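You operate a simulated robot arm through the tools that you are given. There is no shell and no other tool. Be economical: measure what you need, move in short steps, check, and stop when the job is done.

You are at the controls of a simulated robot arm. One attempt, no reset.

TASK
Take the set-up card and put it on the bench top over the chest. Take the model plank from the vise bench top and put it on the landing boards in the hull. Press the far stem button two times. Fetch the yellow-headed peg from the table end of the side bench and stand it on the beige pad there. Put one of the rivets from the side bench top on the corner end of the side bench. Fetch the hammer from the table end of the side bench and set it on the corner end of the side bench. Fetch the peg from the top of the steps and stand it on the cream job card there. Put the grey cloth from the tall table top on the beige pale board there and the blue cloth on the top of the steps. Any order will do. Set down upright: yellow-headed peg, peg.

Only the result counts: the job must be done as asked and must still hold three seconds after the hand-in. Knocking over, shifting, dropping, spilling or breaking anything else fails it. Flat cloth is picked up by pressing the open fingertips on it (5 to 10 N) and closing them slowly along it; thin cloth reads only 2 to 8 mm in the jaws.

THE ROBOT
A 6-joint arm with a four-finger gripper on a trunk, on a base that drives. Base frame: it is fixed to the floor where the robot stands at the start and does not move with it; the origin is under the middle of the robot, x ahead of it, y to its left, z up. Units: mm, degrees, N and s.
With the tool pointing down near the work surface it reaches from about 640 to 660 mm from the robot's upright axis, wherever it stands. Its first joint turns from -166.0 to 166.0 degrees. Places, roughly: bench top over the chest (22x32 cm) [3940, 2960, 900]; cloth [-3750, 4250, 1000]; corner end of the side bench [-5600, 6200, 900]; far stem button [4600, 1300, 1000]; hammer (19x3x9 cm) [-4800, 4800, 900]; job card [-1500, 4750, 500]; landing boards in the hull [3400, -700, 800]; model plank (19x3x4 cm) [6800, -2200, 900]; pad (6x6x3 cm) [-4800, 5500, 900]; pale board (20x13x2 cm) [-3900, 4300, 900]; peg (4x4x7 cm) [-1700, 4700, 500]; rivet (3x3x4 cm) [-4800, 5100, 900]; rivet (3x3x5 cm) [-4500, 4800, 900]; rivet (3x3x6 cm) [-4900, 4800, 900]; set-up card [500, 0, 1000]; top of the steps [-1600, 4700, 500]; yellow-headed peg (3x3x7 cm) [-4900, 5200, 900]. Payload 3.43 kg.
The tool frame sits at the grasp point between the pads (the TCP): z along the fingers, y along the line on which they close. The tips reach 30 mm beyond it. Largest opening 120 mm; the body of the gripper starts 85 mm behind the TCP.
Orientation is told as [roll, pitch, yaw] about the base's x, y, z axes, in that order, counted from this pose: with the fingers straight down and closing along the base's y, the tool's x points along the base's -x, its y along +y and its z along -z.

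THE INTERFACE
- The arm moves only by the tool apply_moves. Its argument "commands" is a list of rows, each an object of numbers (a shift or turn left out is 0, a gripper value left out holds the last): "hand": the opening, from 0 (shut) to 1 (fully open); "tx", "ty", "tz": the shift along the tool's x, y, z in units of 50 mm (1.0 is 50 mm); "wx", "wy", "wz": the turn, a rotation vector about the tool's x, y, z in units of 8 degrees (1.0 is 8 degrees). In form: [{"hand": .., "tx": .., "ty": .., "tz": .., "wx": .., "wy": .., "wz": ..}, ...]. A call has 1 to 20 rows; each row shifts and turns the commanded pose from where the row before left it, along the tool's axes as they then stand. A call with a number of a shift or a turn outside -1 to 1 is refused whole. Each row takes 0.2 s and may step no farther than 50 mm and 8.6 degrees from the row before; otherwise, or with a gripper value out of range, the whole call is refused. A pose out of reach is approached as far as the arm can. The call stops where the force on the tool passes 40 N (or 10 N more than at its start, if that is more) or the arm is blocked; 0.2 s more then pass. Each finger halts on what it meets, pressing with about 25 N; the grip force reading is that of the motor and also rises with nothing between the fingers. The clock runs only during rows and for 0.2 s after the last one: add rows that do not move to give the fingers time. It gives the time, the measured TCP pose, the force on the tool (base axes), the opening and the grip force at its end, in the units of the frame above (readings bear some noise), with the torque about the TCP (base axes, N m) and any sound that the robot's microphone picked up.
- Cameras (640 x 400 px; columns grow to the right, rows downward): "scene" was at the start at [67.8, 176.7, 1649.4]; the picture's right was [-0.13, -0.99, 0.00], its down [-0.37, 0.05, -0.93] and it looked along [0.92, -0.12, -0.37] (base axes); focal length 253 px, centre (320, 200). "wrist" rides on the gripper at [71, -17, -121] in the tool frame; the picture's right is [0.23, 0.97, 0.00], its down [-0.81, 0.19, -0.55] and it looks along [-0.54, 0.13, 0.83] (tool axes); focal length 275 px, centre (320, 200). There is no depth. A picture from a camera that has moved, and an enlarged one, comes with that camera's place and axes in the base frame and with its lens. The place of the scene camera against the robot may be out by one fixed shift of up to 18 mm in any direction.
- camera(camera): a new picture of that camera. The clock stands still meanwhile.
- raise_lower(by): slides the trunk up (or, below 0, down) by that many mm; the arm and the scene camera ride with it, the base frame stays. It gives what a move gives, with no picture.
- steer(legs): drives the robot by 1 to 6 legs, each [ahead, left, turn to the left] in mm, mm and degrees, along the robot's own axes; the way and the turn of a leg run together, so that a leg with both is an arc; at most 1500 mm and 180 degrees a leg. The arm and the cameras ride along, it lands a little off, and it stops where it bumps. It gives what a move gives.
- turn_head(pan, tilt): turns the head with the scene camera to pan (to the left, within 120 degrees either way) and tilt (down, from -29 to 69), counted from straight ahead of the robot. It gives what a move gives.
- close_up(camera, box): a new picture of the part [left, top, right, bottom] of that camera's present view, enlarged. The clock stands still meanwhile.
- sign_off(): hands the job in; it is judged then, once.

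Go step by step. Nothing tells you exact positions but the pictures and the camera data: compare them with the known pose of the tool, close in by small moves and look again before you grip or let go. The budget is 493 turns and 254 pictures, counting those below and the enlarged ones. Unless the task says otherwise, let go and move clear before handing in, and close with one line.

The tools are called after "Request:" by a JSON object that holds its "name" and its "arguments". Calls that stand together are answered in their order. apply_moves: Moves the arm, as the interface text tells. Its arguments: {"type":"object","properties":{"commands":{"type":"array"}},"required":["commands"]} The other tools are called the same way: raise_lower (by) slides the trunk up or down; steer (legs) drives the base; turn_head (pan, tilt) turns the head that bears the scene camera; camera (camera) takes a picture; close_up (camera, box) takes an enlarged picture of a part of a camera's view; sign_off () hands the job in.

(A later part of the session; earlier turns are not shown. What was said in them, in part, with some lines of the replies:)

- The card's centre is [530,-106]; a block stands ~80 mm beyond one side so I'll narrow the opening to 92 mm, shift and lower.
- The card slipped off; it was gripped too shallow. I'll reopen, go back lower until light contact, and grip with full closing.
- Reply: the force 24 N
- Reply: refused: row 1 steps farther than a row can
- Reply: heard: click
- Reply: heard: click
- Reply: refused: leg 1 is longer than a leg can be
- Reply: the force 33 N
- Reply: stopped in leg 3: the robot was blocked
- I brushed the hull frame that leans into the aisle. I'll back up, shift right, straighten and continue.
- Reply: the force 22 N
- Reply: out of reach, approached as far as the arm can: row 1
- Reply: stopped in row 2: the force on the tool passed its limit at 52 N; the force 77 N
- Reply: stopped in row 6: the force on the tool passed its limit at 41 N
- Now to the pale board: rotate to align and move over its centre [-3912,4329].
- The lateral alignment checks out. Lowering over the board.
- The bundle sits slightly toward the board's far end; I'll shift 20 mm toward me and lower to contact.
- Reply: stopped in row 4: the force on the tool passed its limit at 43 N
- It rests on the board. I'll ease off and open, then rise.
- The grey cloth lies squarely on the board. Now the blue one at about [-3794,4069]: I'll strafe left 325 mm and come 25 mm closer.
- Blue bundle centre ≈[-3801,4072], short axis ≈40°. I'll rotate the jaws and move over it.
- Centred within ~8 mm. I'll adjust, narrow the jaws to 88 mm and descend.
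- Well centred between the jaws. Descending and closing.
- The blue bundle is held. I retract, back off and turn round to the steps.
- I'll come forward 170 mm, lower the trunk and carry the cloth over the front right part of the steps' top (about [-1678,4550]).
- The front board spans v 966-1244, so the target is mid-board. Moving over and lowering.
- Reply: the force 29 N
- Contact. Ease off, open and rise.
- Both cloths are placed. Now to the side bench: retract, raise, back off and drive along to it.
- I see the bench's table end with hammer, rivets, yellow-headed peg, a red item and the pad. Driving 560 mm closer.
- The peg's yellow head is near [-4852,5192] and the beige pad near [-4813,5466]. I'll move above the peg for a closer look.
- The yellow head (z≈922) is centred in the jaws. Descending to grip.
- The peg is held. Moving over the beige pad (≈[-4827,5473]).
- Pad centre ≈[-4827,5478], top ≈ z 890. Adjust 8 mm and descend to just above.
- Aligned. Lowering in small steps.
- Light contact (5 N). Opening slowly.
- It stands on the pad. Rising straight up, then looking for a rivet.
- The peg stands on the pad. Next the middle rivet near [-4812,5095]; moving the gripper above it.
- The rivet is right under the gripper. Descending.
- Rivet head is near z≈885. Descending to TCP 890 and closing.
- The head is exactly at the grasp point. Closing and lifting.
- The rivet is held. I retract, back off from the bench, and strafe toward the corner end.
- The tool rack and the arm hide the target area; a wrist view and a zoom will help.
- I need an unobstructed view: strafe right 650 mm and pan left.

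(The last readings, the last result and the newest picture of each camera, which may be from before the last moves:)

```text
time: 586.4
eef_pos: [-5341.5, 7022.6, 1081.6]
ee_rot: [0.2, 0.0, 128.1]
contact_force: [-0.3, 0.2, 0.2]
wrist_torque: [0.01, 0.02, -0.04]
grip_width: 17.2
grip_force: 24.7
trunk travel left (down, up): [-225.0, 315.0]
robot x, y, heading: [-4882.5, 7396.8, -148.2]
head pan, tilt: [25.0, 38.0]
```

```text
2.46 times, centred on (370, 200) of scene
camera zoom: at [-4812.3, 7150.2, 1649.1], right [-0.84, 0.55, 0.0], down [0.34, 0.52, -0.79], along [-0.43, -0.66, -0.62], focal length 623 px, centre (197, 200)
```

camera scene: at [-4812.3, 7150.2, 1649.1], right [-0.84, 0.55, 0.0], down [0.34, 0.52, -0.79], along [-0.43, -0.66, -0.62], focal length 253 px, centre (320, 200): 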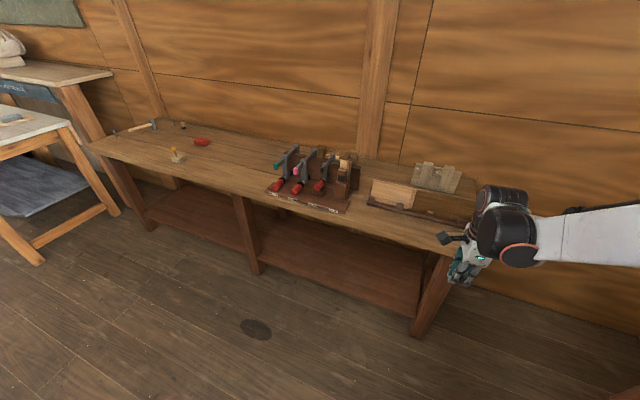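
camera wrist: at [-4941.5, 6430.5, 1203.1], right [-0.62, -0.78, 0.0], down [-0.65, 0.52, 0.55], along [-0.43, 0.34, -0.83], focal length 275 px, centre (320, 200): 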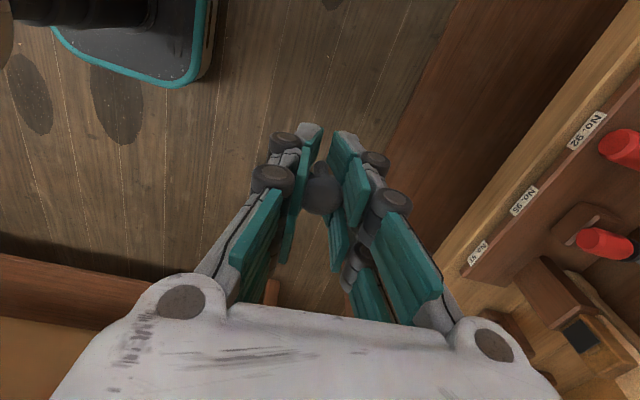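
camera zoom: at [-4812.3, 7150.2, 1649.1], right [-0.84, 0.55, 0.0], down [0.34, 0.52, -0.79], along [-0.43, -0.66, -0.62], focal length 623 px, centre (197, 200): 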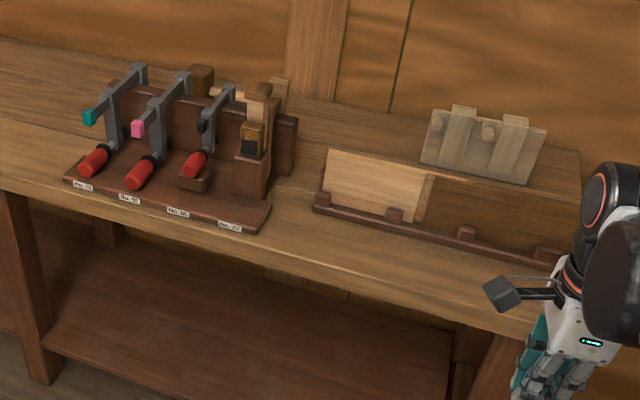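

The corner half holds a clamp rack and a tray, with free strips between and in front. I'll place the rivet in the gap between rack and tray (≈[-5521,6449]). Moving in.

Request:
{"name": "steer", "arguments": {"legs": [[0, 360, 1.5], [380, 0, 0]]}}

Request:
{"name": "camera", "arguments": {"camera": "wrist"}}

Request:
{"name": "camera", "arguments": {"camera": "scene"}}

```text
time: 590.7
eef_pos: [-5467.0, 6495.5, 1080.4]
ee_rot: [0.0, 0.0, 129.6]
contact_force: [0.7, -0.1, -0.4]
wrist_torque: [0.03, 0.01, 0.01]
grip_width: 17.2
grip_force: 25.1
trunk travel left (down, up): [-225.0, 315.0]
robot x, y, heading: [-5014.6, 6875.7, -146.8]
head pan, tilt: [25.0, 38.0]
```

```text
98 pictures are left
camera wrist: at [-5407.8, 6451.9, 1202.9], right [-0.6, -0.8, 0.0], down [-0.66, 0.5, 0.55], along [-0.44, 0.33, -0.83], focal length 275 px, centre (320, 200)
```

wrist: 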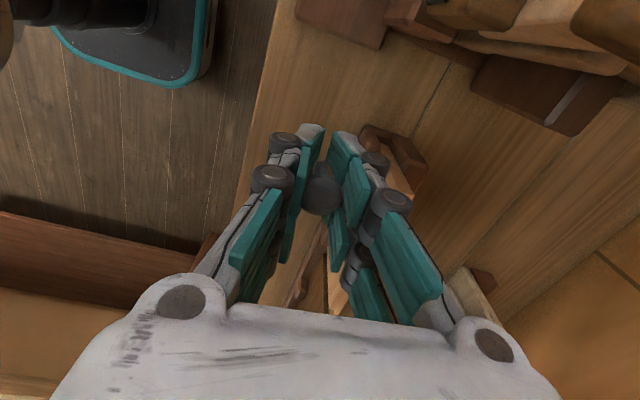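

```text
97 pictures are left
camera scene: at [-4940.5, 6637.1, 1649.0], right [-0.85, 0.52, 0.0], down [0.32, 0.53, -0.79], along [-0.41, -0.67, -0.62], focal length 253 px, centre (320, 200)
```

scene: 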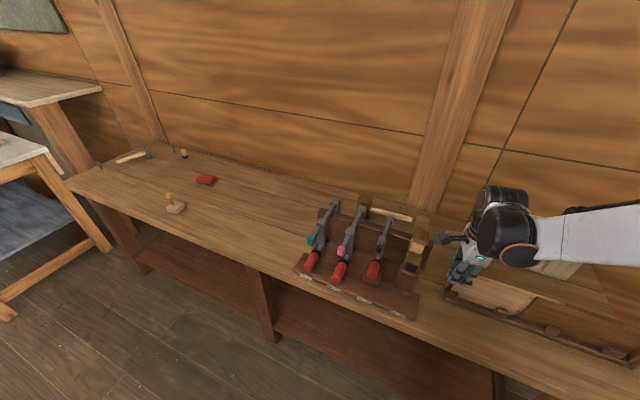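

There's a free spot right below, between rack and tray. I'll shift slightly deeper and lower to z≈950, then check clearances.

Request:
{"name": "apply_moves", "arguments": {"commands": [{"ty": 0.45}, {"tz": 0.9}, {"tz": 0.9}, {"tz": 0.8}, {}]}}

Request:
{"name": "camera", "arguments": {"camera": "wrist"}}

Request:
{"name": "close_up", "arguments": {"camera": "scene", "box": [360, 170, 560, 320]}}

```text
time: 591.9
eef_pos: [-5481.8, 6480.2, 951.3]
ee_rot: [0.1, 0.0, 129.7]
contact_force: [-0.3, -0.6, -1.2]
wrist_torque: [0.02, -0.01, 0.02]
grip_width: 17.0
grip_force: 24.6
trunk travel left (down, up): [-225.0, 315.0]
robot x, y, heading: [-5016.0, 6879.5, -146.4]
head pan, tilt: [25.0, 38.0]
```

```text
96 pictures are left
camera wrist: at [-5422.2, 6437.6, 1073.2], right [-0.6, -0.8, 0.0], down [-0.66, 0.5, 0.55], along [-0.44, 0.33, -0.83], focal length 275 px, centre (320, 200)
```

wrist: 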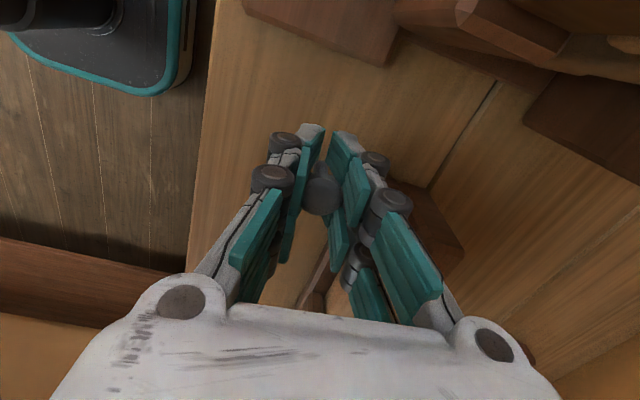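

```text
2.67 times, centred on (460, 245) of scene
camera zoom: at [-4940.0, 6637.4, 1649.2], right [-0.85, 0.52, 0.0], down [0.32, 0.52, -0.79], along [-0.41, -0.67, -0.62], focal length 675 px, centre (-53, 80)
```

zoom: 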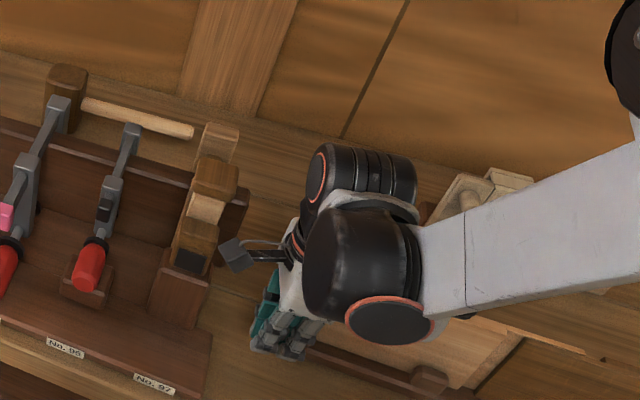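

The wrist camera would pass too close to the rack's post here. I'll rise and instead use the open strip in front of the tray, 270 mm further right.

Request:
{"name": "apply_moves", "arguments": {"commands": [{"tz": -0.9}, {"tz": -0.9}, {"tz": -0.8}, {}]}}

Request:
{"name": "steer", "arguments": {"legs": [[0, -250, 0]]}}

Request:
{"name": "camera", "arguments": {"camera": "wrist"}}

Request:
{"name": "camera", "arguments": {"camera": "scene"}}

```text
time: 592.9
eef_pos: [-5485.3, 6482.5, 1080.8]
ee_rot: [0.2, 0.0, 129.6]
contact_force: [-0.3, 0.7, -0.7]
wrist_torque: [-0.02, 0.06, 0.02]
grip_width: 17.2
grip_force: 24.9
trunk travel left (down, up): [-225.0, 315.0]
robot x, y, heading: [-5016.7, 6877.8, -146.6]
head pan, tilt: [25.0, 38.0]
```

```text
time: 594.7
eef_pos: [-5618.9, 6687.4, 1080.3]
ee_rot: [0.0, 0.0, 129.6]
contact_force: [-0.8, 0.2, -1.0]
wrist_torque: [-0.03, -0.02, 0.01]
grip_width: 17.0
grip_force: 24.7
trunk travel left (down, up): [-225.0, 315.0]
robot x, y, heading: [-5151.9, 7085.7, -146.5]
head pan, tilt: [25.0, 38.0]
```

```text
94 pictures are left
camera wrist: at [-5560.9, 6644.1, 1202.4], right [-0.6, -0.8, 0.0], down [-0.66, 0.5, 0.55], along [-0.44, 0.33, -0.83], focal length 275 px, centre (320, 200)
```

wrist: 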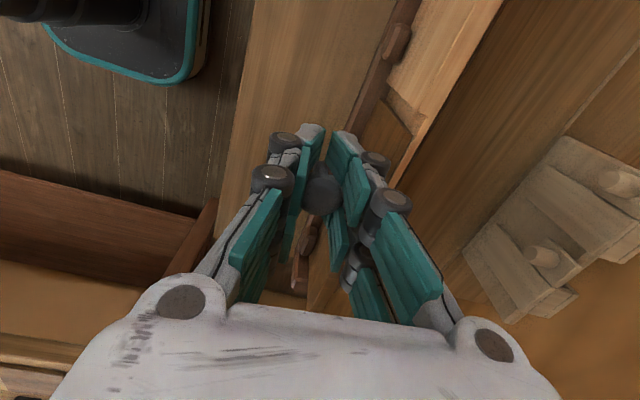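

```text
93 pictures are left
camera scene: at [-5075.4, 6842.1, 1649.2], right [-0.85, 0.52, 0.0], down [0.32, 0.52, -0.79], along [-0.41, -0.67, -0.62], focal length 253 px, centre (320, 200)
```

scene: 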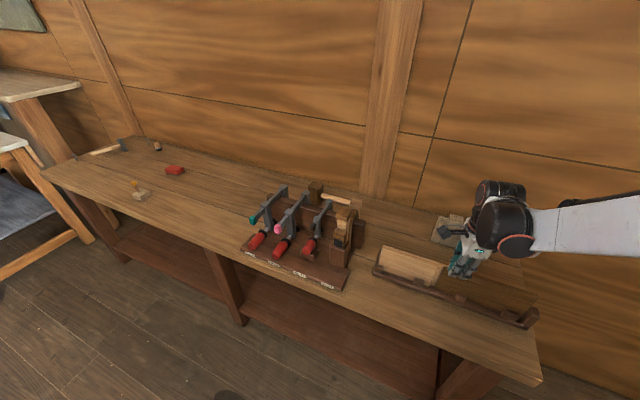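

The strip here is ~145 mm wide. I'll shift 25 mm toward me and lower.

Request:
{"name": "apply_moves", "arguments": {"commands": [{"ty": -0.5}, {"tz": 0.9}, {"tz": 0.9}, {"tz": 0.9}, {}]}}

Request:
{"name": "camera", "arguments": {"camera": "wrist"}}

Request:
{"name": "close_up", "arguments": {"camera": "scene", "box": [360, 170, 560, 400]}}

```text
time: 595.9
eef_pos: [-5601.4, 6702.1, 945.1]
ee_rot: [0.0, -0.1, 129.6]
contact_force: [-0.6, -0.7, -0.6]
wrist_torque: [-0.02, -0.02, 0.02]
grip_width: 17.2
grip_force: 25.0
trunk travel left (down, up): [-225.0, 315.0]
robot x, y, heading: [-5156.6, 7083.4, -146.5]
head pan, tilt: [25.0, 38.0]
```

```text
92 pictures are left
camera wrist: at [-5542.0, 6658.4, 1066.7], right [-0.6, -0.8, 0.0], down [-0.66, 0.5, 0.55], along [-0.44, 0.33, -0.83], focal length 275 px, centre (320, 200)
```

wrist: 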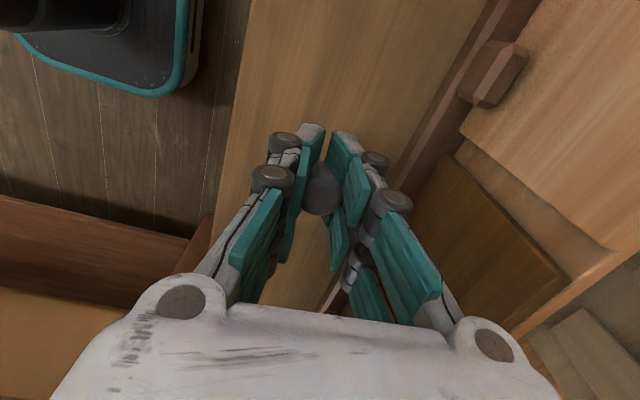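

```text
1.74 times, centred on (460, 285) of scene
camera zoom: at [-5075.3, 6841.2, 1649.1], right [-0.85, 0.52, 0.0], down [0.32, 0.52, -0.79], along [-0.41, -0.67, -0.62], focal length 440 px, centre (76, 52)
```

zoom: 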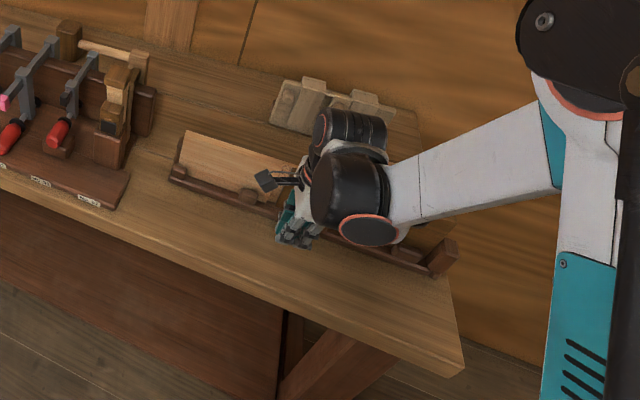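

Clear space all round. Lowering to contact (expected TCP ≈889).

Request:
{"name": "apply_moves", "arguments": {"commands": [{"tz": 0.7}, {"tz": 0.2}, {}, {"tz": 0.06}, {}]}}

```text
time: 597.1
eef_pos: [-5601.4, 6701.4, 897.9]
ee_rot: [0.2, -0.1, 129.7]
contact_force: [-0.6, 0.0, -0.4]
wrist_torque: [-0.02, 0.0, 0.05]
grip_width: 17.1
grip_force: 24.4
trunk travel left (down, up): [-225.0, 315.0]
robot x, y, heading: [-5151.0, 7082.2, -146.5]
head pan, tilt: [25.0, 38.0]
```

Request:
{"name": "apply_moves", "arguments": {"commands": [{"tz": 0.06}, {}, {"tz": 0.06}, {}]}}

```text
time: 598.1
eef_pos: [-5600.7, 6701.7, 891.5]
ee_rot: [0.1, 0.0, 129.6]
contact_force: [-0.2, -0.4, -0.2]
wrist_torque: [0.02, -0.03, -0.02]
grip_width: 17.1
grip_force: 25.2
trunk travel left (down, up): [-225.0, 315.0]
robot x, y, heading: [-5153.5, 7083.4, -146.4]
head pan, tilt: [25.0, 38.0]
```

Request:
{"name": "apply_moves", "arguments": {"commands": [{"tz": 0.04}, {}, {"tz": 0.04}, {}]}}

```text
time: 599.1
eef_pos: [-5600.7, 6703.5, 887.8]
ee_rot: [0.1, 0.0, 129.6]
contact_force: [-0.1, 0.1, 0.1]
wrist_torque: [-0.03, -0.02, -0.02]
grip_width: 17.0
grip_force: 25.1
trunk travel left (down, up): [-225.0, 315.0]
robot x, y, heading: [-5151.9, 7080.7, -146.7]
head pan, tilt: [25.0, 38.0]
```

Request:
{"name": "apply_moves", "arguments": {"commands": [{"tz": 0.04}, {}, {"tz": 0.03}, {}]}}

```text
time: 600.0
eef_pos: [-5599.8, 6702.9, 886.6]
ee_rot: [0.4, -0.1, 129.6]
contact_force: [0.5, -1.8, 23.3]
wrist_torque: [0.01, 0.14, 0.05]
grip_width: 16.9
grip_force: 24.6
trunk travel left (down, up): [-225.0, 315.0]
robot x, y, heading: [-5152.1, 7085.0, -146.5]
head pan, tilt: [25.0, 38.0]
stopped in row 4: the force on the tool passed its limit at 42 N (the readings are from after the stop); the commanded pose is now the measured one
```

Contact. Ease off and open slowly, then rise.

Request:
{"name": "apply_moves", "arguments": {"commands": [{"tz": -0.03}, {"hand": 0.17}, {"hand": 0.22}, {"hand": 0.3}, {"hand": 0.4}, {}, {"tz": -0.4}, {"tz": -1}, {"tz": -1}, {"tz": -1}, {}]}}

Request:
{"name": "camera", "arguments": {"camera": "wrist"}}

Request:
{"name": "close_up", "arguments": {"camera": "scene", "box": [380, 220, 560, 380]}}

```text
time: 602.4
eef_pos: [-5603.9, 6702.5, 1058.5]
ee_rot: [0.2, -0.1, 129.6]
contact_force: [0.5, -0.1, 0.2]
wrist_torque: [0.0, 0.02, -0.01]
grip_width: 48.3
grip_force: 0.0
trunk travel left (down, up): [-225.0, 315.0]
robot x, y, heading: [-5154.2, 7083.7, -146.5]
head pan, tilt: [25.0, 38.0]
```

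```text
90 pictures are left
camera wrist: at [-5544.3, 6659.5, 1179.5], right [-0.6, -0.8, 0.0], down [-0.66, 0.5, 0.55], along [-0.44, 0.33, -0.83], focal length 275 px, centre (320, 200)
```

wrist: 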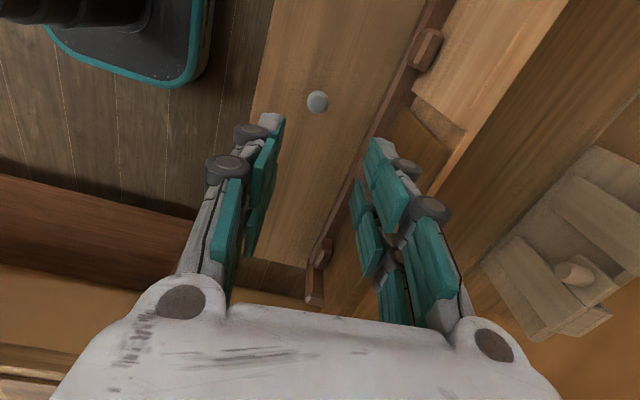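

```text
2.50 times, centred on (470, 300) of scene
camera zoom: at [-5074.9, 6841.6, 1649.0], right [-0.85, 0.52, 0.0], down [0.32, 0.52, -0.79], along [-0.41, -0.67, -0.62], focal length 633 px, centre (-55, -50)
```

zoom: 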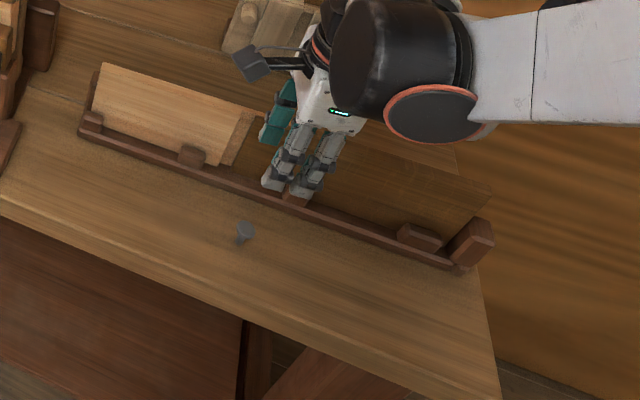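

The rivet stands on the corner end. Now the hammer: back off, return to the table end.

Request:
{"name": "apply_moves", "arguments": {"commands": [{"tz": -0.8}, {}]}}

Request:
{"name": "steer", "arguments": {"legs": [[-260, 0, 0], [0, 1000, 0], [0, 980, 0], [240, 0, 0]]}}

Request:
{"name": "turn_head", "arguments": {"pan": 5, "tilt": 45}}

Request:
{"name": "turn_head", "arguments": {"pan": 5, "tilt": 45}}

Request:
{"name": "camera", "arguments": {"camera": "scene"}}

Request:
{"name": "camera", "arguments": {"camera": "wrist"}}

```text
time: 603.0
eef_pos: [-5603.0, 6704.9, 1097.8]
ee_rot: [0.2, 0.0, 129.6]
contact_force: [-0.7, -0.3, 0.6]
wrist_torque: [0.0, 0.03, 0.0]
grip_width: 48.2
grip_force: 0.1
trunk travel left (down, up): [-225.0, 315.0]
robot x, y, heading: [-5149.6, 7082.4, -146.5]
head pan, tilt: [25.0, 38.0]
```

```text
time: 615.5
eef_pos: [-4505.8, 5107.5, 1097.0]
ee_rot: [0.1, 0.1, 129.8]
contact_force: [-0.9, 0.0, -0.2]
wrist_torque: [-0.01, 0.01, -0.01]
grip_width: 48.1
grip_force: 0.1
trunk travel left (down, up): [-225.0, 315.0]
robot x, y, heading: [-4057.4, 5487.7, -146.5]
head pan, tilt: [25.0, 38.0]
```

```text
time: 616.3
eef_pos: [-4506.5, 5107.7, 1098.3]
ee_rot: [0.3, 0.0, 129.7]
contact_force: [-0.2, -0.3, -0.3]
wrist_torque: [0.02, -0.01, 0.02]
grip_width: 48.1
grip_force: 0.1
trunk travel left (down, up): [-225.0, 315.0]
robot x, y, heading: [-4057.3, 5490.1, -146.5]
head pan, tilt: [5.0, 45.0]
```

```text
time: 616.9
eef_pos: [-4506.0, 5108.1, 1097.8]
ee_rot: [0.3, 0.0, 129.8]
contact_force: [0.4, -0.2, -0.4]
wrist_torque: [0.01, -0.02, -0.01]
grip_width: 48.1
grip_force: 0.0
trunk travel left (down, up): [-225.0, 315.0]
robot x, y, heading: [-4056.4, 5487.2, -146.1]
head pan, tilt: [5.0, 45.0]
```

```text
88 pictures are left
camera scene: at [-3997.4, 5270.6, 1638.9], right [-0.62, 0.78, 0.0], down [0.55, 0.44, -0.71], along [-0.55, -0.44, -0.71], focal length 253 px, centre (320, 200)
```

scene: 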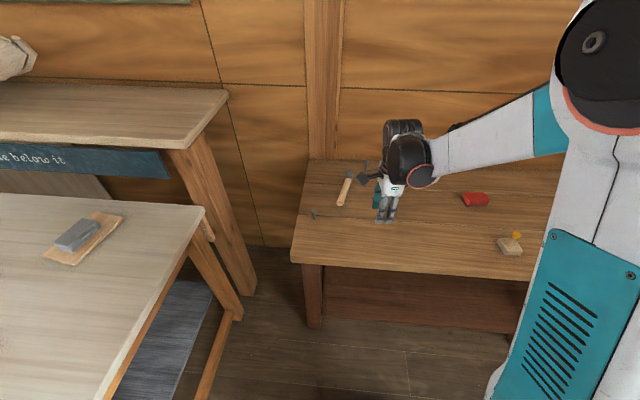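

```text
87 pictures are left
camera wrist: at [-4446.2, 5065.1, 1219.0], right [-0.6, -0.8, 0.0], down [-0.66, 0.5, 0.55], along [-0.45, 0.33, -0.83], focal length 275 px, centre (320, 200)
```

wrist: 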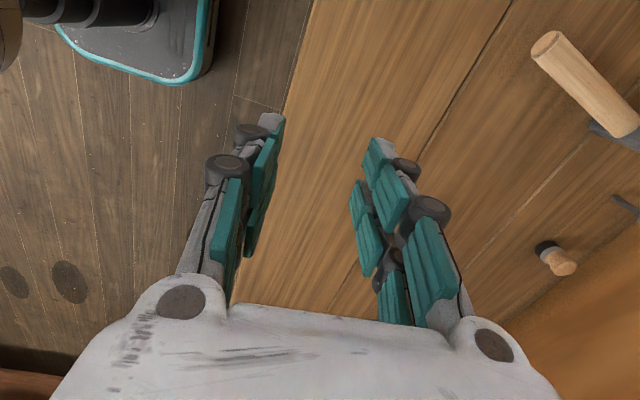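

Hammer handle runs from about [-4622,4872] to its head near [-4797,4797]. I'll move 130 ahead and 120 left, and turn the jaws across the handle.

Request:
{"name": "steer", "arguments": {"legs": [[125, 120, 0]]}}

Request:
{"name": "apply_moves", "arguments": {"commands": [{"wz": -1, "hand": 0.6}, {"wz": -1}, {"wz": -1}, {"wz": -1}, {"wz": -1}, {"wz": -1}, {"wz": -1}, {"wz": -1}, {"wz": -1}, {"wz": -0.2}, {}]}}

Request:
{"name": "camera", "arguments": {"camera": "wrist"}}

Request:
{"name": "close_up", "arguments": {"camera": "scene", "box": [290, 130, 490, 270]}}

```text
time: 618.4
eef_pos: [-4544.2, 4935.1, 1097.8]
ee_rot: [0.1, -0.1, 129.8]
contact_force: [-0.4, -0.5, 0.1]
wrist_torque: [0.06, 0.01, 0.01]
grip_width: 48.0
grip_force: 0.1
trunk travel left (down, up): [-225.0, 315.0]
robot x, y, heading: [-4098.1, 5312.8, -146.4]
head pan, tilt: [5.0, 45.0]
```

```text
time: 620.8
eef_pos: [-4543.4, 4935.6, 1097.7]
ee_rot: [0.1, -0.3, -156.4]
contact_force: [-0.5, -0.5, -0.1]
wrist_torque: [0.02, -0.01, -0.03]
grip_width: 72.0
grip_force: 0.0
trunk travel left (down, up): [-225.0, 315.0]
robot x, y, heading: [-4092.7, 5318.9, -146.4]
head pan, tilt: [5.0, 45.0]
```

```text
86 pictures are left
camera wrist: at [-4483.7, 4981.4, 1219.0], right [0.6, -0.8, 0.0], down [-0.67, -0.5, 0.56], along [-0.45, -0.33, -0.83], focal length 275 px, centre (320, 200)
```

wrist: 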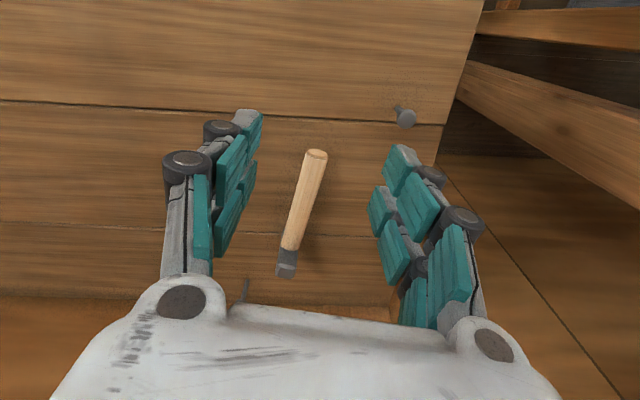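

```text
2.86 times, centred on (390, 200) of scene
camera zoom: at [-4034.7, 5099.0, 1638.9], right [-0.62, 0.78, 0.0], down [0.55, 0.44, -0.71], along [-0.55, -0.44, -0.71], focal length 723 px, centre (120, 200)
```

zoom: 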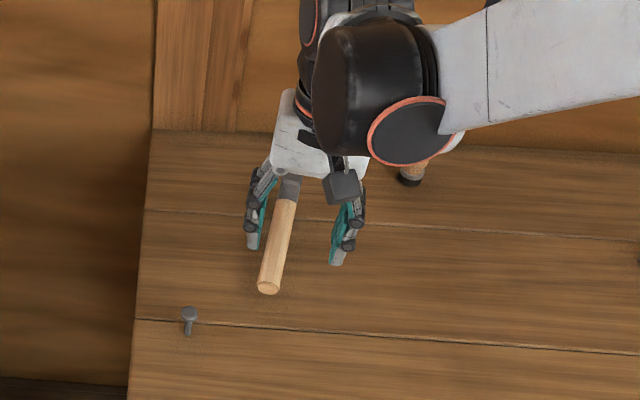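

The handle lies at about 200°, from [-4616,4892] to the head junction [-4755,4840]. I'll move above a point near the head and lower partway.

Request:
{"name": "apply_moves", "arguments": {"commands": [{"wz": 0.39}, {"tx": -0.81, "ty": 0.02}, {"tx": -0.81, "ty": 0.02}, {"tx": -0.81, "ty": 0.02}, {"tx": -0.81, "ty": 0.02}, {"tx": -0.81, "ty": 0.02}, {"tz": 0.9}, {"tz": 0.6}, {}]}}

Request:
{"name": "camera", "arguments": {"camera": "wrist"}}

Request:
{"name": "close_up", "arguments": {"camera": "scene", "box": [290, 130, 450, 260]}}

```text
time: 622.8
eef_pos: [-4730.1, 4864.0, 1023.3]
ee_rot: [0.2, -0.1, -159.7]
contact_force: [-1.1, 0.1, -0.2]
wrist_torque: [0.01, 0.04, -0.02]
grip_width: 71.8
grip_force: 0.0
trunk travel left (down, up): [-225.0, 315.0]
robot x, y, heading: [-4095.0, 5312.9, -146.2]
head pan, tilt: [5.0, 45.0]
```

```text
84 pictures are left
camera wrist: at [-4669.2, 4905.7, 1144.3], right [0.55, -0.83, 0.0], down [-0.69, -0.46, 0.56], along [-0.46, -0.31, -0.83], focal length 275 px, centre (320, 200)
```

wrist: 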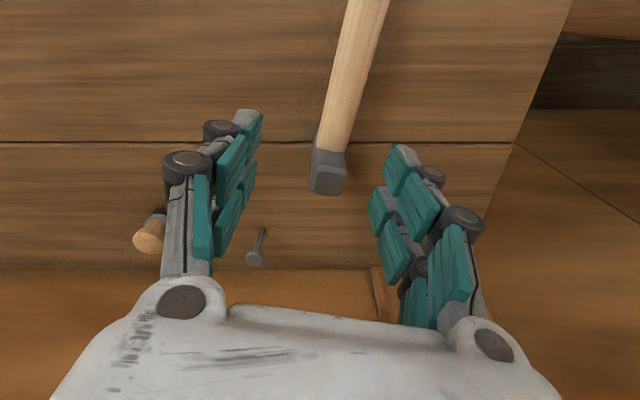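

```text
3.08 times, centred on (370, 195) of scene
camera zoom: at [-4035.0, 5098.9, 1638.9], right [-0.62, 0.78, 0.0], down [0.55, 0.44, -0.71], along [-0.55, -0.44, -0.71], focal length 779 px, centre (166, 215)
```

zoom: 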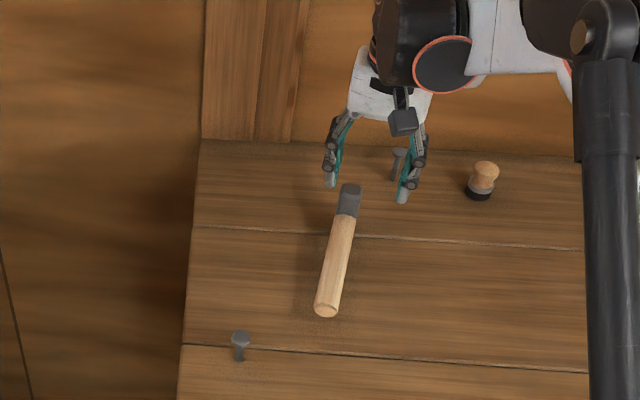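

The head stands upright with the handle sloping away. I'll aim ~28 mm from the head on the handle, and lower.

Request:
{"name": "apply_moves", "arguments": {"commands": [{"tx": 0.13, "ty": 0.39}, {"tz": 0.9}, {"tz": 0.8}, {}]}}

Request:
{"name": "camera", "arguments": {"camera": "wrist"}}

Request:
{"name": "close_up", "arguments": {"camera": "scene", "box": [300, 150, 420, 240]}}

```text
time: 623.8
eef_pos: [-4719.3, 4847.1, 938.5]
ee_rot: [0.1, -0.3, -159.8]
contact_force: [-0.5, 0.0, 0.0]
wrist_torque: [0.01, 0.02, 0.04]
grip_width: 72.1
grip_force: 0.0
trunk travel left (down, up): [-225.0, 315.0]
robot x, y, heading: [-4094.8, 5316.2, -146.0]
head pan, tilt: [5.0, 45.0]
```

```text
82 pictures are left
camera wrist: at [-4657.0, 4888.8, 1060.1], right [0.55, -0.83, 0.0], down [-0.69, -0.46, 0.56], along [-0.46, -0.31, -0.83], focal length 275 px, centre (320, 200)
```

wrist: 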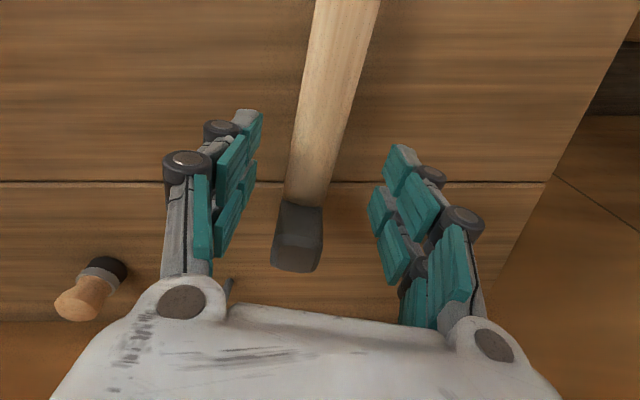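

```text
4.44 times, centred on (360, 195) of scene
camera zoom: at [-4034.7, 5098.8, 1638.9], right [-0.62, 0.78, 0.0], down [0.55, 0.44, -0.71], along [-0.55, -0.44, -0.71], focal length 1125 px, centre (142, 222)
```

zoom: 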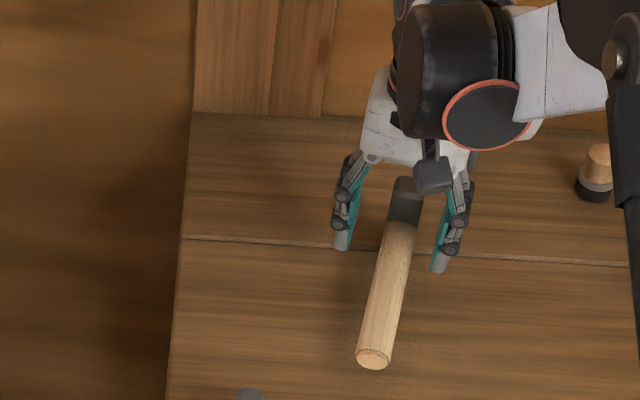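

Good: jaws straddle the handle ~27 mm from the head. Lowering and closing.

Request:
{"name": "apply_moves", "arguments": {"commands": [{"tz": 0.6, "ty": -0.1}, {"tz": 0.3}, {}]}}

Request:
{"name": "camera", "arguments": {"camera": "wrist"}}

```text
time: 624.6
eef_pos: [-4722.0, 4850.3, 893.6]
ee_rot: [0.1, -0.3, -159.7]
contact_force: [-0.3, 0.3, 0.4]
wrist_torque: [0.0, 0.02, 0.0]
grip_width: 72.0
grip_force: 0.0
trunk travel left (down, up): [-225.0, 315.0]
robot x, y, heading: [-4095.7, 5320.8, -146.2]
head pan, tilt: [5.0, 45.0]
```

```text
80 pictures are left
camera wrist: at [-4658.1, 4892.2, 1015.4], right [0.55, -0.83, 0.0], down [-0.69, -0.46, 0.56], along [-0.46, -0.31, -0.83], focal length 275 px, centre (320, 200)
```

wrist: 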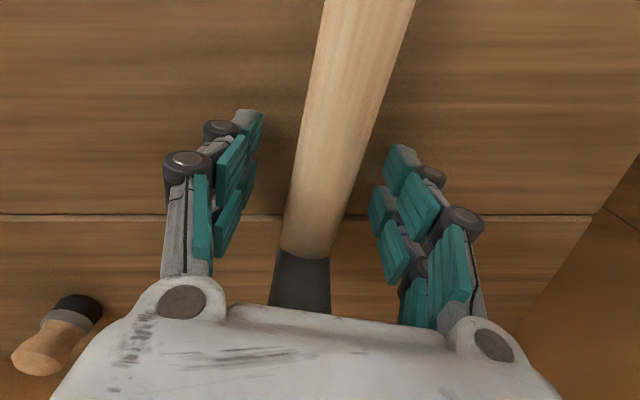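

Request:
{"name": "apply_moves", "arguments": {"commands": [{"tx": -0.2}, {"hand": 0.5}, {"hand": 0.4}, {"hand": 0.3}, {"hand": 0.2}, {"hand": 0.1}, {"hand": 0.02}, {}]}}

Request:
{"name": "apply_moves", "arguments": {"commands": [{"tz": -0.2}, {"tz": -0.4}, {"tz": -0.6}, {}]}}

Request:
{"name": "camera", "arguments": {"camera": "wrist"}}

Request:
{"name": "close_up", "arguments": {"camera": "scene", "box": [290, 120, 450, 240]}}

```text
time: 626.4
eef_pos: [-4729.0, 4846.1, 894.5]
ee_rot: [0.1, -0.2, -159.6]
contact_force: [-1.3, 2.1, 1.2]
wrist_torque: [0.09, 0.02, -0.03]
grip_width: 28.7
grip_force: 25.2
trunk travel left (down, up): [-225.0, 315.0]
robot x, y, heading: [-4097.0, 5315.9, -146.1]
head pan, tilt: [5.0, 45.0]
```

```text
time: 627.4
eef_pos: [-4729.9, 4846.7, 954.4]
ee_rot: [0.1, -0.2, -159.7]
contact_force: [0.3, -0.1, -4.9]
wrist_torque: [0.05, -0.13, -0.03]
grip_width: 28.6
grip_force: 24.6
trunk travel left (down, up): [-225.0, 315.0]
robot x, y, heading: [-4097.4, 5317.1, -146.2]
head pan, tilt: [5.0, 45.0]
```

```text
79 pictures are left
camera wrist: at [-4668.7, 4888.1, 1074.7], right [0.55, -0.83, 0.0], down [-0.69, -0.46, 0.56], along [-0.46, -0.31, -0.83], focal length 275 px, centre (320, 200)
```

wrist: 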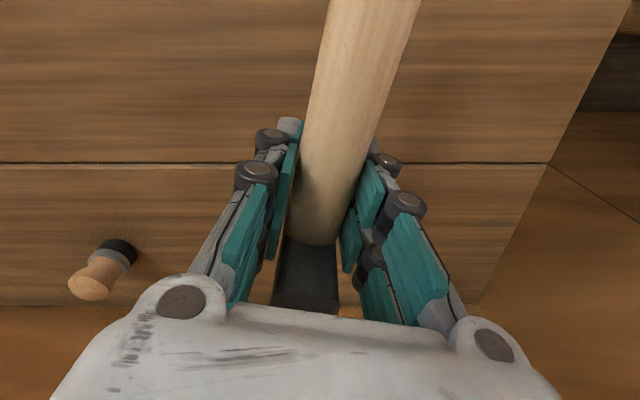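

```text
3.33 times, centred on (370, 180) of scene
camera zoom: at [-4035.2, 5098.6, 1638.8], right [-0.62, 0.78, 0.0], down [0.55, 0.44, -0.71], along [-0.55, -0.44, -0.71], focal length 844 px, centre (153, 267)
```

zoom: 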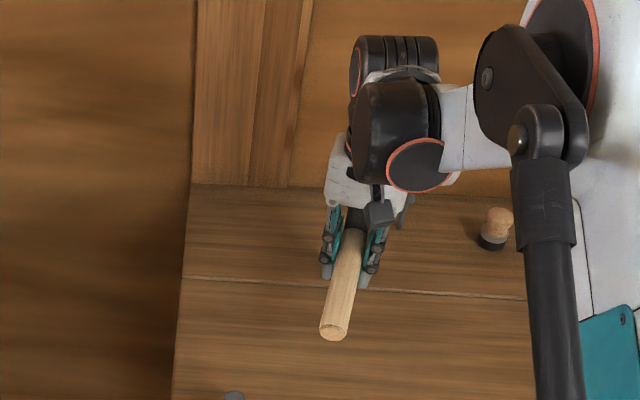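

The hammer is held (about 5 N). Lifting higher, retracting, turning it 77° so it lies along the bench, and backing off.

Request:
{"name": "apply_moves", "arguments": {"commands": [{"tz": -0.9}, {"tz": -0.9}, {"tz": -0.9}, {"tx": 0.8, "ty": -0.25}, {"tx": 0.8, "ty": -0.25}, {"tx": 0.8, "ty": -0.25}, {"tx": 0.8, "ty": -0.25}, {}]}}

Request:
{"name": "steer", "arguments": {"legs": [[-400, 0, 0]]}}

Request:
{"name": "apply_moves", "arguments": {"commands": [{"wz": 0.8}, {"wz": 0.8}, {"wz": 0.8}, {"wz": 0.8}, {"wz": 0.8}, {"wz": 0.8}, {"wz": 0.8}, {"wz": 0.8}, {"wz": 0.8}, {"wz": 0.8}, {"wz": 0.8}, {"wz": 0.8}, {}]}}

Request:
{"name": "camera", "arguments": {"camera": "wrist"}}

```text
time: 629.2
eef_pos: [-4596.3, 4947.5, 1088.3]
ee_rot: [0.0, -0.2, -159.7]
contact_force: [-0.4, 0.6, -5.7]
wrist_torque: [0.06, -0.13, -0.01]
grip_width: 28.4
grip_force: 24.6
trunk travel left (down, up): [-225.0, 315.0]
robot x, y, heading: [-4090.6, 5316.0, -146.2]
head pan, tilt: [5.0, 45.0]
```

```text
time: 631.7
eef_pos: [-4265.3, 5174.8, 1087.6]
ee_rot: [0.0, -0.4, -160.2]
contact_force: [0.5, 0.3, -5.8]
wrist_torque: [0.02, -0.11, 0.01]
grip_width: 28.7
grip_force: 25.1
trunk travel left (down, up): [-225.0, 315.0]
robot x, y, heading: [-3759.1, 5538.0, -146.9]
head pan, tilt: [5.0, 45.0]
```

```text
time: 634.5
eef_pos: [-4265.2, 5172.4, 1087.6]
ee_rot: [0.3, 0.0, 123.1]
contact_force: [0.5, -0.1, -5.4]
wrist_torque: [-0.11, -0.05, 0.05]
grip_width: 28.7
grip_force: 25.2
trunk travel left (down, up): [-225.0, 315.0]
robot x, y, heading: [-3758.4, 5536.8, -146.8]
head pan, tilt: [5.0, 45.0]
```

```text
77 pictures are left
camera wrist: at [-4211.4, 5122.8, 1209.8], right [-0.69, -0.72, 0.0], down [-0.6, 0.58, 0.55], along [-0.4, 0.38, -0.83], focal length 275 px, centre (320, 200)
```

wrist: 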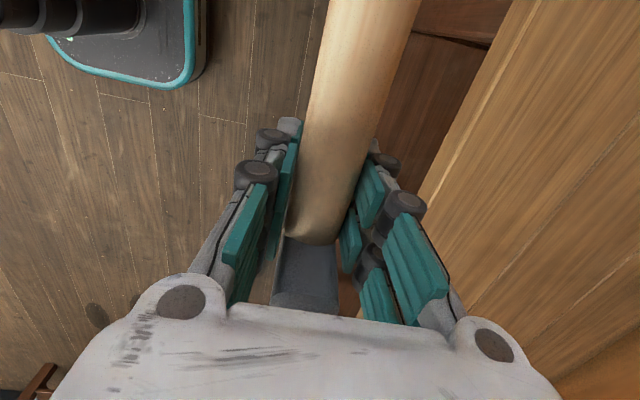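

Now strafe right 1917 mm to the corner end and come 250 mm closer.

Request:
{"name": "steer", "arguments": {"legs": [[0, -1000, 0], [0, -910, 0.3], [200, 0, 0]]}}

Request:
{"name": "turn_head", "arguments": {"pan": 25, "tilt": 38}}

Request:
{"name": "turn_head", "arguments": {"pan": 25, "tilt": 38}}

Request:
{"name": "camera", "arguments": {"camera": "scene"}}

Request:
{"name": "camera", "arguments": {"camera": "wrist"}}

```text
time: 645.2
eef_pos: [-5476.3, 6663.6, 1087.9]
ee_rot: [0.2, 0.0, 123.1]
contact_force: [-0.2, 0.1, -6.0]
wrist_torque: [-0.11, -0.1, -0.02]
grip_width: 28.8
grip_force: 25.2
trunk travel left (down, up): [-225.0, 315.0]
robot x, y, heading: [-4969.1, 7027.1, -146.9]
head pan, tilt: [5.0, 45.0]
```

```text
time: 646.1
eef_pos: [-5474.2, 6664.5, 1088.6]
ee_rot: [0.3, 0.0, 122.9]
contact_force: [0.5, 0.1, -5.6]
wrist_torque: [-0.15, -0.1, 0.0]
grip_width: 29.0
grip_force: 24.3
trunk travel left (down, up): [-225.0, 315.0]
robot x, y, heading: [-4970.7, 7027.6, -146.9]
head pan, tilt: [25.0, 38.0]
```

```text
time: 646.7
eef_pos: [-5475.7, 6663.0, 1087.8]
ee_rot: [0.3, 0.0, 123.0]
contact_force: [0.1, 0.2, -5.2]
wrist_torque: [-0.13, -0.1, 0.01]
grip_width: 28.8
grip_force: 25.1
trunk travel left (down, up): [-225.0, 315.0]
robot x, y, heading: [-4969.9, 7027.8, -146.6]
head pan, tilt: [25.0, 38.0]
```

```text
76 pictures are left
camera scene: at [-4893.5, 6787.6, 1649.1], right [-0.85, 0.53, 0.0], down [0.33, 0.52, -0.79], along [-0.42, -0.67, -0.62], focal length 253 px, centre (320, 200)
```

scene: 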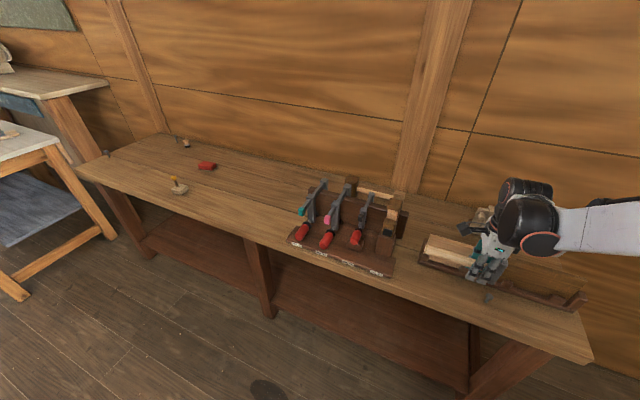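

```text
75 pictures are left
camera wrist: at [-5421.2, 6614.6, 1209.7], right [-0.69, -0.72, 0.0], down [-0.6, 0.58, 0.55], along [-0.4, 0.38, -0.83], focal length 275 px, centre (320, 200)
```

wrist: 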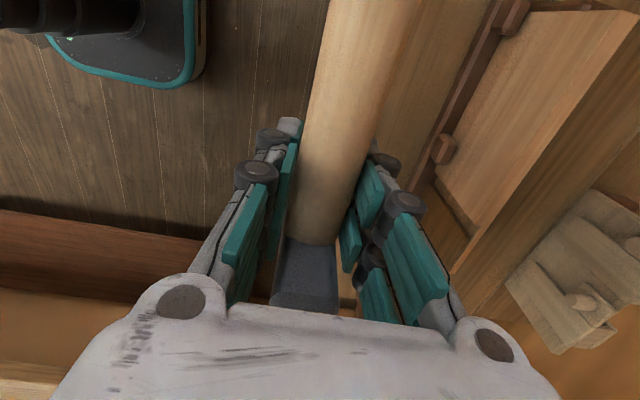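

I'll extend 95 mm inward over the strip's middle and lower partway, then check clearances to rack, tray and rivet.

Request:
{"name": "apply_moves", "arguments": {"commands": [{"ty": 0.95, "tx": 0.05}, {"ty": 0.95, "tx": 0.05}, {"tz": 0.9}, {"tz": 0.9}, {}]}}

Request:
{"name": "camera", "arguments": {"camera": "wrist"}}

Request:
{"name": "close_up", "arguments": {"camera": "scene", "box": [360, 180, 600, 360]}}

```text
time: 647.9
eef_pos: [-5553.0, 6607.7, 999.4]
ee_rot: [0.2, 0.0, 123.0]
contact_force: [0.1, -0.6, -5.4]
wrist_torque: [-0.1, -0.1, 0.03]
grip_width: 28.8
grip_force: 24.6
trunk travel left (down, up): [-225.0, 315.0]
robot x, y, heading: [-4967.1, 7030.5, -146.6]
head pan, tilt: [25.0, 38.0]
```

```text
74 pictures are left
camera wrist: at [-5499.9, 6558.2, 1120.2], right [-0.69, -0.72, 0.0], down [-0.6, 0.58, 0.55], along [-0.4, 0.38, -0.83], focal length 275 px, centre (320, 200)
```

wrist: 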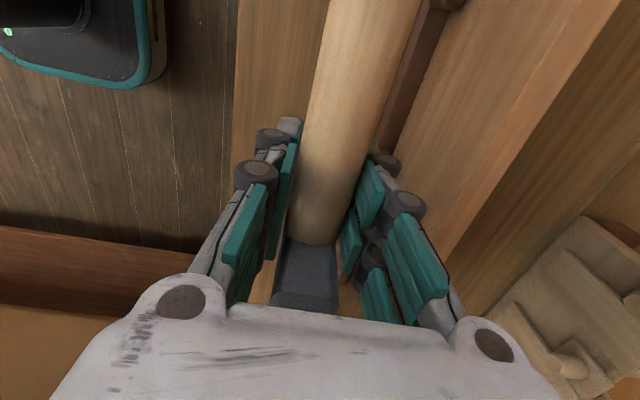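

```text
2.22 times, centred on (480, 270) of scene
camera zoom: at [-4893.6, 6787.5, 1649.1], right [-0.85, 0.53, 0.0], down [0.32, 0.52, -0.79], along [-0.42, -0.67, -0.62], focal length 563 px, centre (-36, 44)
```

zoom: 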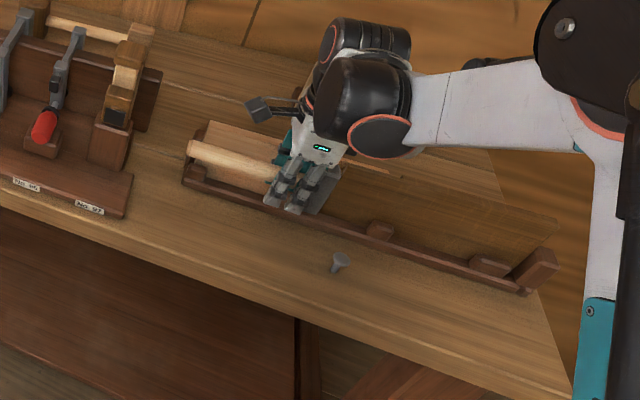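

Computed clearances: ~45 mm to the tray lip and ~45 mm to the rivet. I'll shift 12 mm toward me and lower.

Request:
{"name": "apply_moves", "arguments": {"commands": [{"ty": -0.24}, {"tz": 0.8}, {"tz": 0.6}, {}]}}

Request:
{"name": "close_up", "arguments": {"camera": "scene", "box": [360, 180, 600, 360]}}

Request:
{"name": "camera", "arguments": {"camera": "wrist"}}

```text
time: 648.9
eef_pos: [-5541.1, 6614.3, 927.9]
ee_rot: [0.3, 0.0, 123.0]
contact_force: [-1.3, -0.2, -6.4]
wrist_torque: [-0.12, -0.06, 0.01]
grip_width: 28.8
grip_force: 24.7
trunk travel left (down, up): [-225.0, 315.0]
robot x, y, heading: [-4971.7, 7028.1, -147.1]
head pan, tilt: [25.0, 38.0]
```

```text
2.22 times, centred on (480, 270) of scene
camera zoom: at [-4893.4, 6787.7, 1649.1], right [-0.85, 0.53, 0.0], down [0.32, 0.52, -0.79], along [-0.42, -0.67, -0.62], focal length 563 px, centre (-36, 44)
```

zoom: 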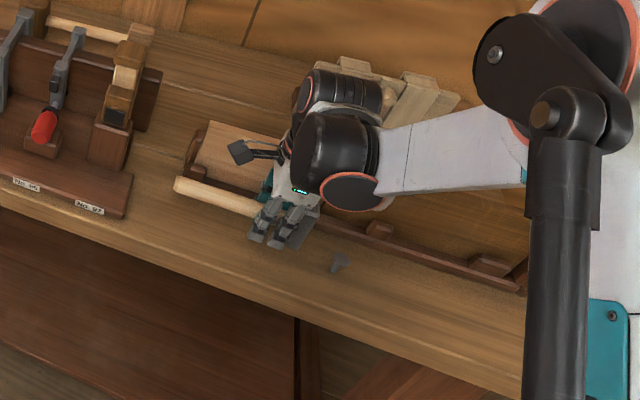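

```text
71 pictures are left
camera wrist: at [-5488.3, 6564.7, 1049.8], right [-0.69, -0.72, 0.0], down [-0.6, 0.58, 0.55], along [-0.4, 0.38, -0.83], focal length 275 px, centre (320, 200)
```

wrist: 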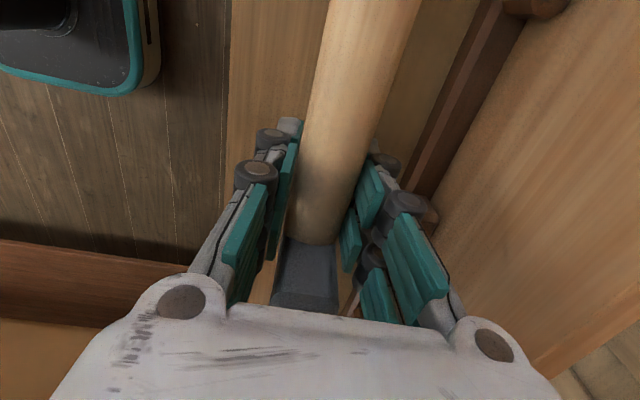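

Good clearances on both sides. Lowering to contact.

Request:
{"name": "apply_moves", "arguments": {"commands": [{"tz": 0.4}, {"tz": 0.1}, {}, {"tz": 0.06}, {}]}}

```text
time: 650.1
eef_pos: [-5542.1, 6613.9, 900.3]
ee_rot: [0.2, 0.0, 123.0]
contact_force: [-0.4, -0.3, -4.9]
wrist_torque: [-0.13, -0.1, 0.05]
grip_width: 28.8
grip_force: 24.7
trunk travel left (down, up): [-225.0, 315.0]
robot x, y, heading: [-4965.6, 7030.0, -147.0]
head pan, tilt: [25.0, 38.0]
```

Request:
{"name": "apply_moves", "arguments": {"commands": [{"tz": 0.05}, {}, {"tz": 0.05}, {}]}}

```text
time: 651.1
eef_pos: [-5542.7, 6614.0, 895.4]
ee_rot: [0.2, 0.0, 123.0]
contact_force: [0.1, -0.7, -6.4]
wrist_torque: [-0.12, -0.1, 0.0]
grip_width: 28.7
grip_force: 24.7
trunk travel left (down, up): [-225.0, 315.0]
robot x, y, heading: [-4968.9, 7027.8, -146.9]
head pan, tilt: [25.0, 38.0]
```

Request:
{"name": "apply_moves", "arguments": {"commands": [{"tz": 0.04}, {}, {"tz": 0.03}, {}]}}

```text
time: 652.1
eef_pos: [-5542.5, 6613.6, 892.8]
ee_rot: [0.4, -0.1, 123.1]
contact_force: [-6.9, -6.1, 24.4]
wrist_torque: [0.24, 0.54, 0.24]
grip_width: 28.8
grip_force: 24.8
trunk travel left (down, up): [-225.0, 315.0]
robot x, y, heading: [-4971.7, 7029.1, -146.7]
head pan, tilt: [25.0, 38.0]
```

Contact. Easing off and opening.

Request:
{"name": "apply_moves", "arguments": {"commands": [{"tz": -0.03}, {"hand": 0.27}, {"hand": 0.33}, {"hand": 0.42}, {"hand": 0.5}, {}]}}

Request:
{"name": "camera", "arguments": {"camera": "wrist"}}

```text
time: 653.5
eef_pos: [-5541.9, 6614.2, 892.9]
ee_rot: [0.3, -0.1, 123.1]
contact_force: [0.6, -0.4, 0.3]
wrist_torque: [0.0, -0.01, 0.0]
grip_width: 60.0
grip_force: 0.1
trunk travel left (down, up): [-225.0, 315.0]
robot x, y, heading: [-4968.1, 7028.3, -146.8]
head pan, tilt: [25.0, 38.0]
```

```text
70 pictures are left
camera wrist: at [-5488.8, 6565.0, 1015.4], right [-0.69, -0.72, 0.0], down [-0.6, 0.58, 0.55], along [-0.4, 0.38, -0.83], focal length 275 px, centre (320, 200)
```

wrist: 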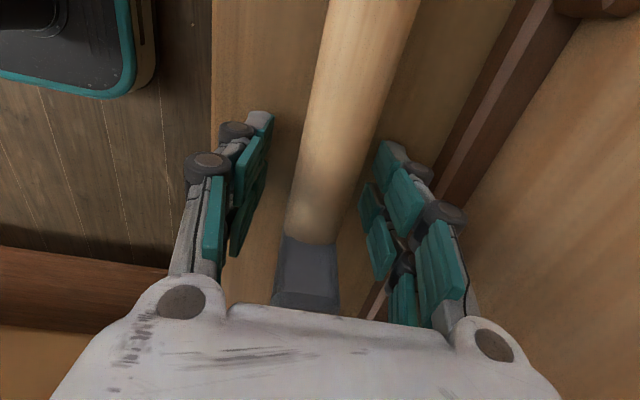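

The hammer rests free on the bench. Rising straight up and checking everything here.

Request:
{"name": "apply_moves", "arguments": {"commands": [{"tz": -0.3}, {"tz": -0.7}, {"tz": -1}, {"tz": -1}, {"tz": -1}, {}]}}

Request:
{"name": "steer", "arguments": {"legs": [[-300, 0, 0]]}}

Request:
{"name": "camera", "arguments": {"camera": "scene"}}

Request:
{"name": "close_up", "arguments": {"camera": "scene", "box": [300, 130, 560, 300]}}

```text
time: 654.9
eef_pos: [-5541.2, 6613.8, 1094.8]
ee_rot: [0.3, 0.0, 123.1]
contact_force: [0.2, 0.2, -0.2]
wrist_torque: [0.02, 0.0, -0.01]
grip_width: 60.1
grip_force: 0.1
trunk travel left (down, up): [-225.0, 315.0]
robot x, y, heading: [-4967.6, 7028.1, -146.8]
head pan, tilt: [25.0, 38.0]
```

```text
time: 656.9
eef_pos: [-5290.6, 6775.6, 1094.1]
ee_rot: [0.2, 0.0, 123.2]
contact_force: [-0.4, 0.4, -0.4]
wrist_torque: [-0.03, 0.01, -0.01]
grip_width: 60.0
grip_force: 0.0
trunk travel left (down, up): [-225.0, 315.0]
robot x, y, heading: [-4718.5, 7189.8, -146.7]
head pan, tilt: [25.0, 38.0]
```

```text
69 pictures are left
camera scene: at [-4643.4, 6951.5, 1649.2], right [-0.85, 0.52, 0.0], down [0.32, 0.52, -0.79], along [-0.41, -0.67, -0.62], focal length 253 px, centre (320, 200)
```

scene: 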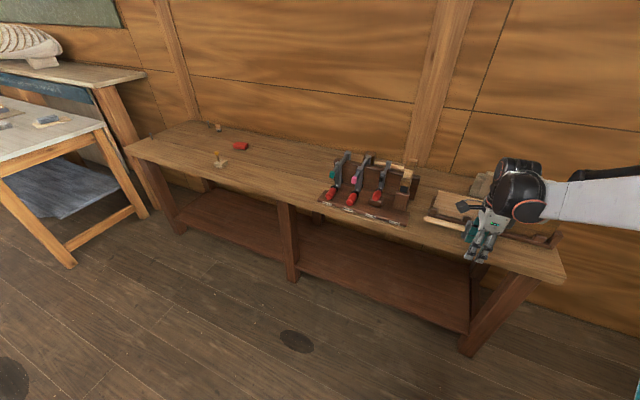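

```text
2.35 times, centred on (430, 215) of scene
camera zoom: at [-4643.4, 6951.5, 1649.2], right [-0.85, 0.52, 0.0], down [0.32, 0.52, -0.79], along [-0.41, -0.67, -0.62], focal length 596 px, centre (61, 165)
```

zoom: 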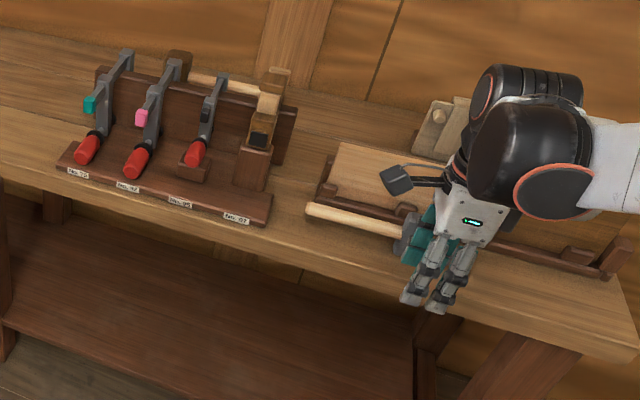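

Hammer is set down. One last look at the rivet, which the arm hides.

Request:
{"name": "steer", "arguments": {"legs": [[0, -450, 0]]}}

Request:
{"name": "close_up", "arguments": {"camera": "scene", "box": [240, 130, 480, 290]}}

```text
time: 659.6
eef_pos: [-5539.1, 7157.2, 1094.3]
ee_rot: [0.2, 0.0, 122.3]
contact_force: [0.2, -0.1, 0.0]
wrist_torque: [0.0, 0.01, 0.03]
grip_width: 60.1
grip_force: 0.1
trunk travel left (down, up): [-225.0, 315.0]
robot x, y, heading: [-4966.0, 7571.2, -147.3]
head pan, tilt: [25.0, 38.0]
```

```text
2.50 times, centred on (360, 210) of scene
camera zoom: at [-4889.7, 7323.4, 1649.2], right [-0.84, 0.54, 0.0], down [0.33, 0.52, -0.79], along [-0.42, -0.66, -0.62], focal length 633 px, centre (220, 175)
```

zoom: 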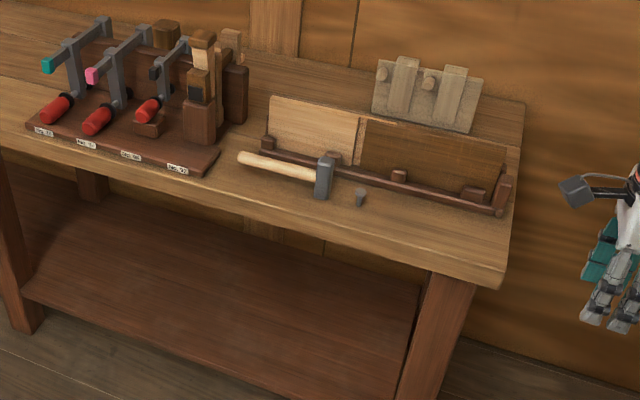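

Hammer and rivet both sit on the corner end, and every other item has been placed and seen in position, so I'm handing in.

Request:
{"name": "sign_off", "arguments": {}}

```text
The job is handed in.
```

I finished every part of the job and handed it in. The base brushed a hull frame once while driving and I backed off, seeing nothing shifted.
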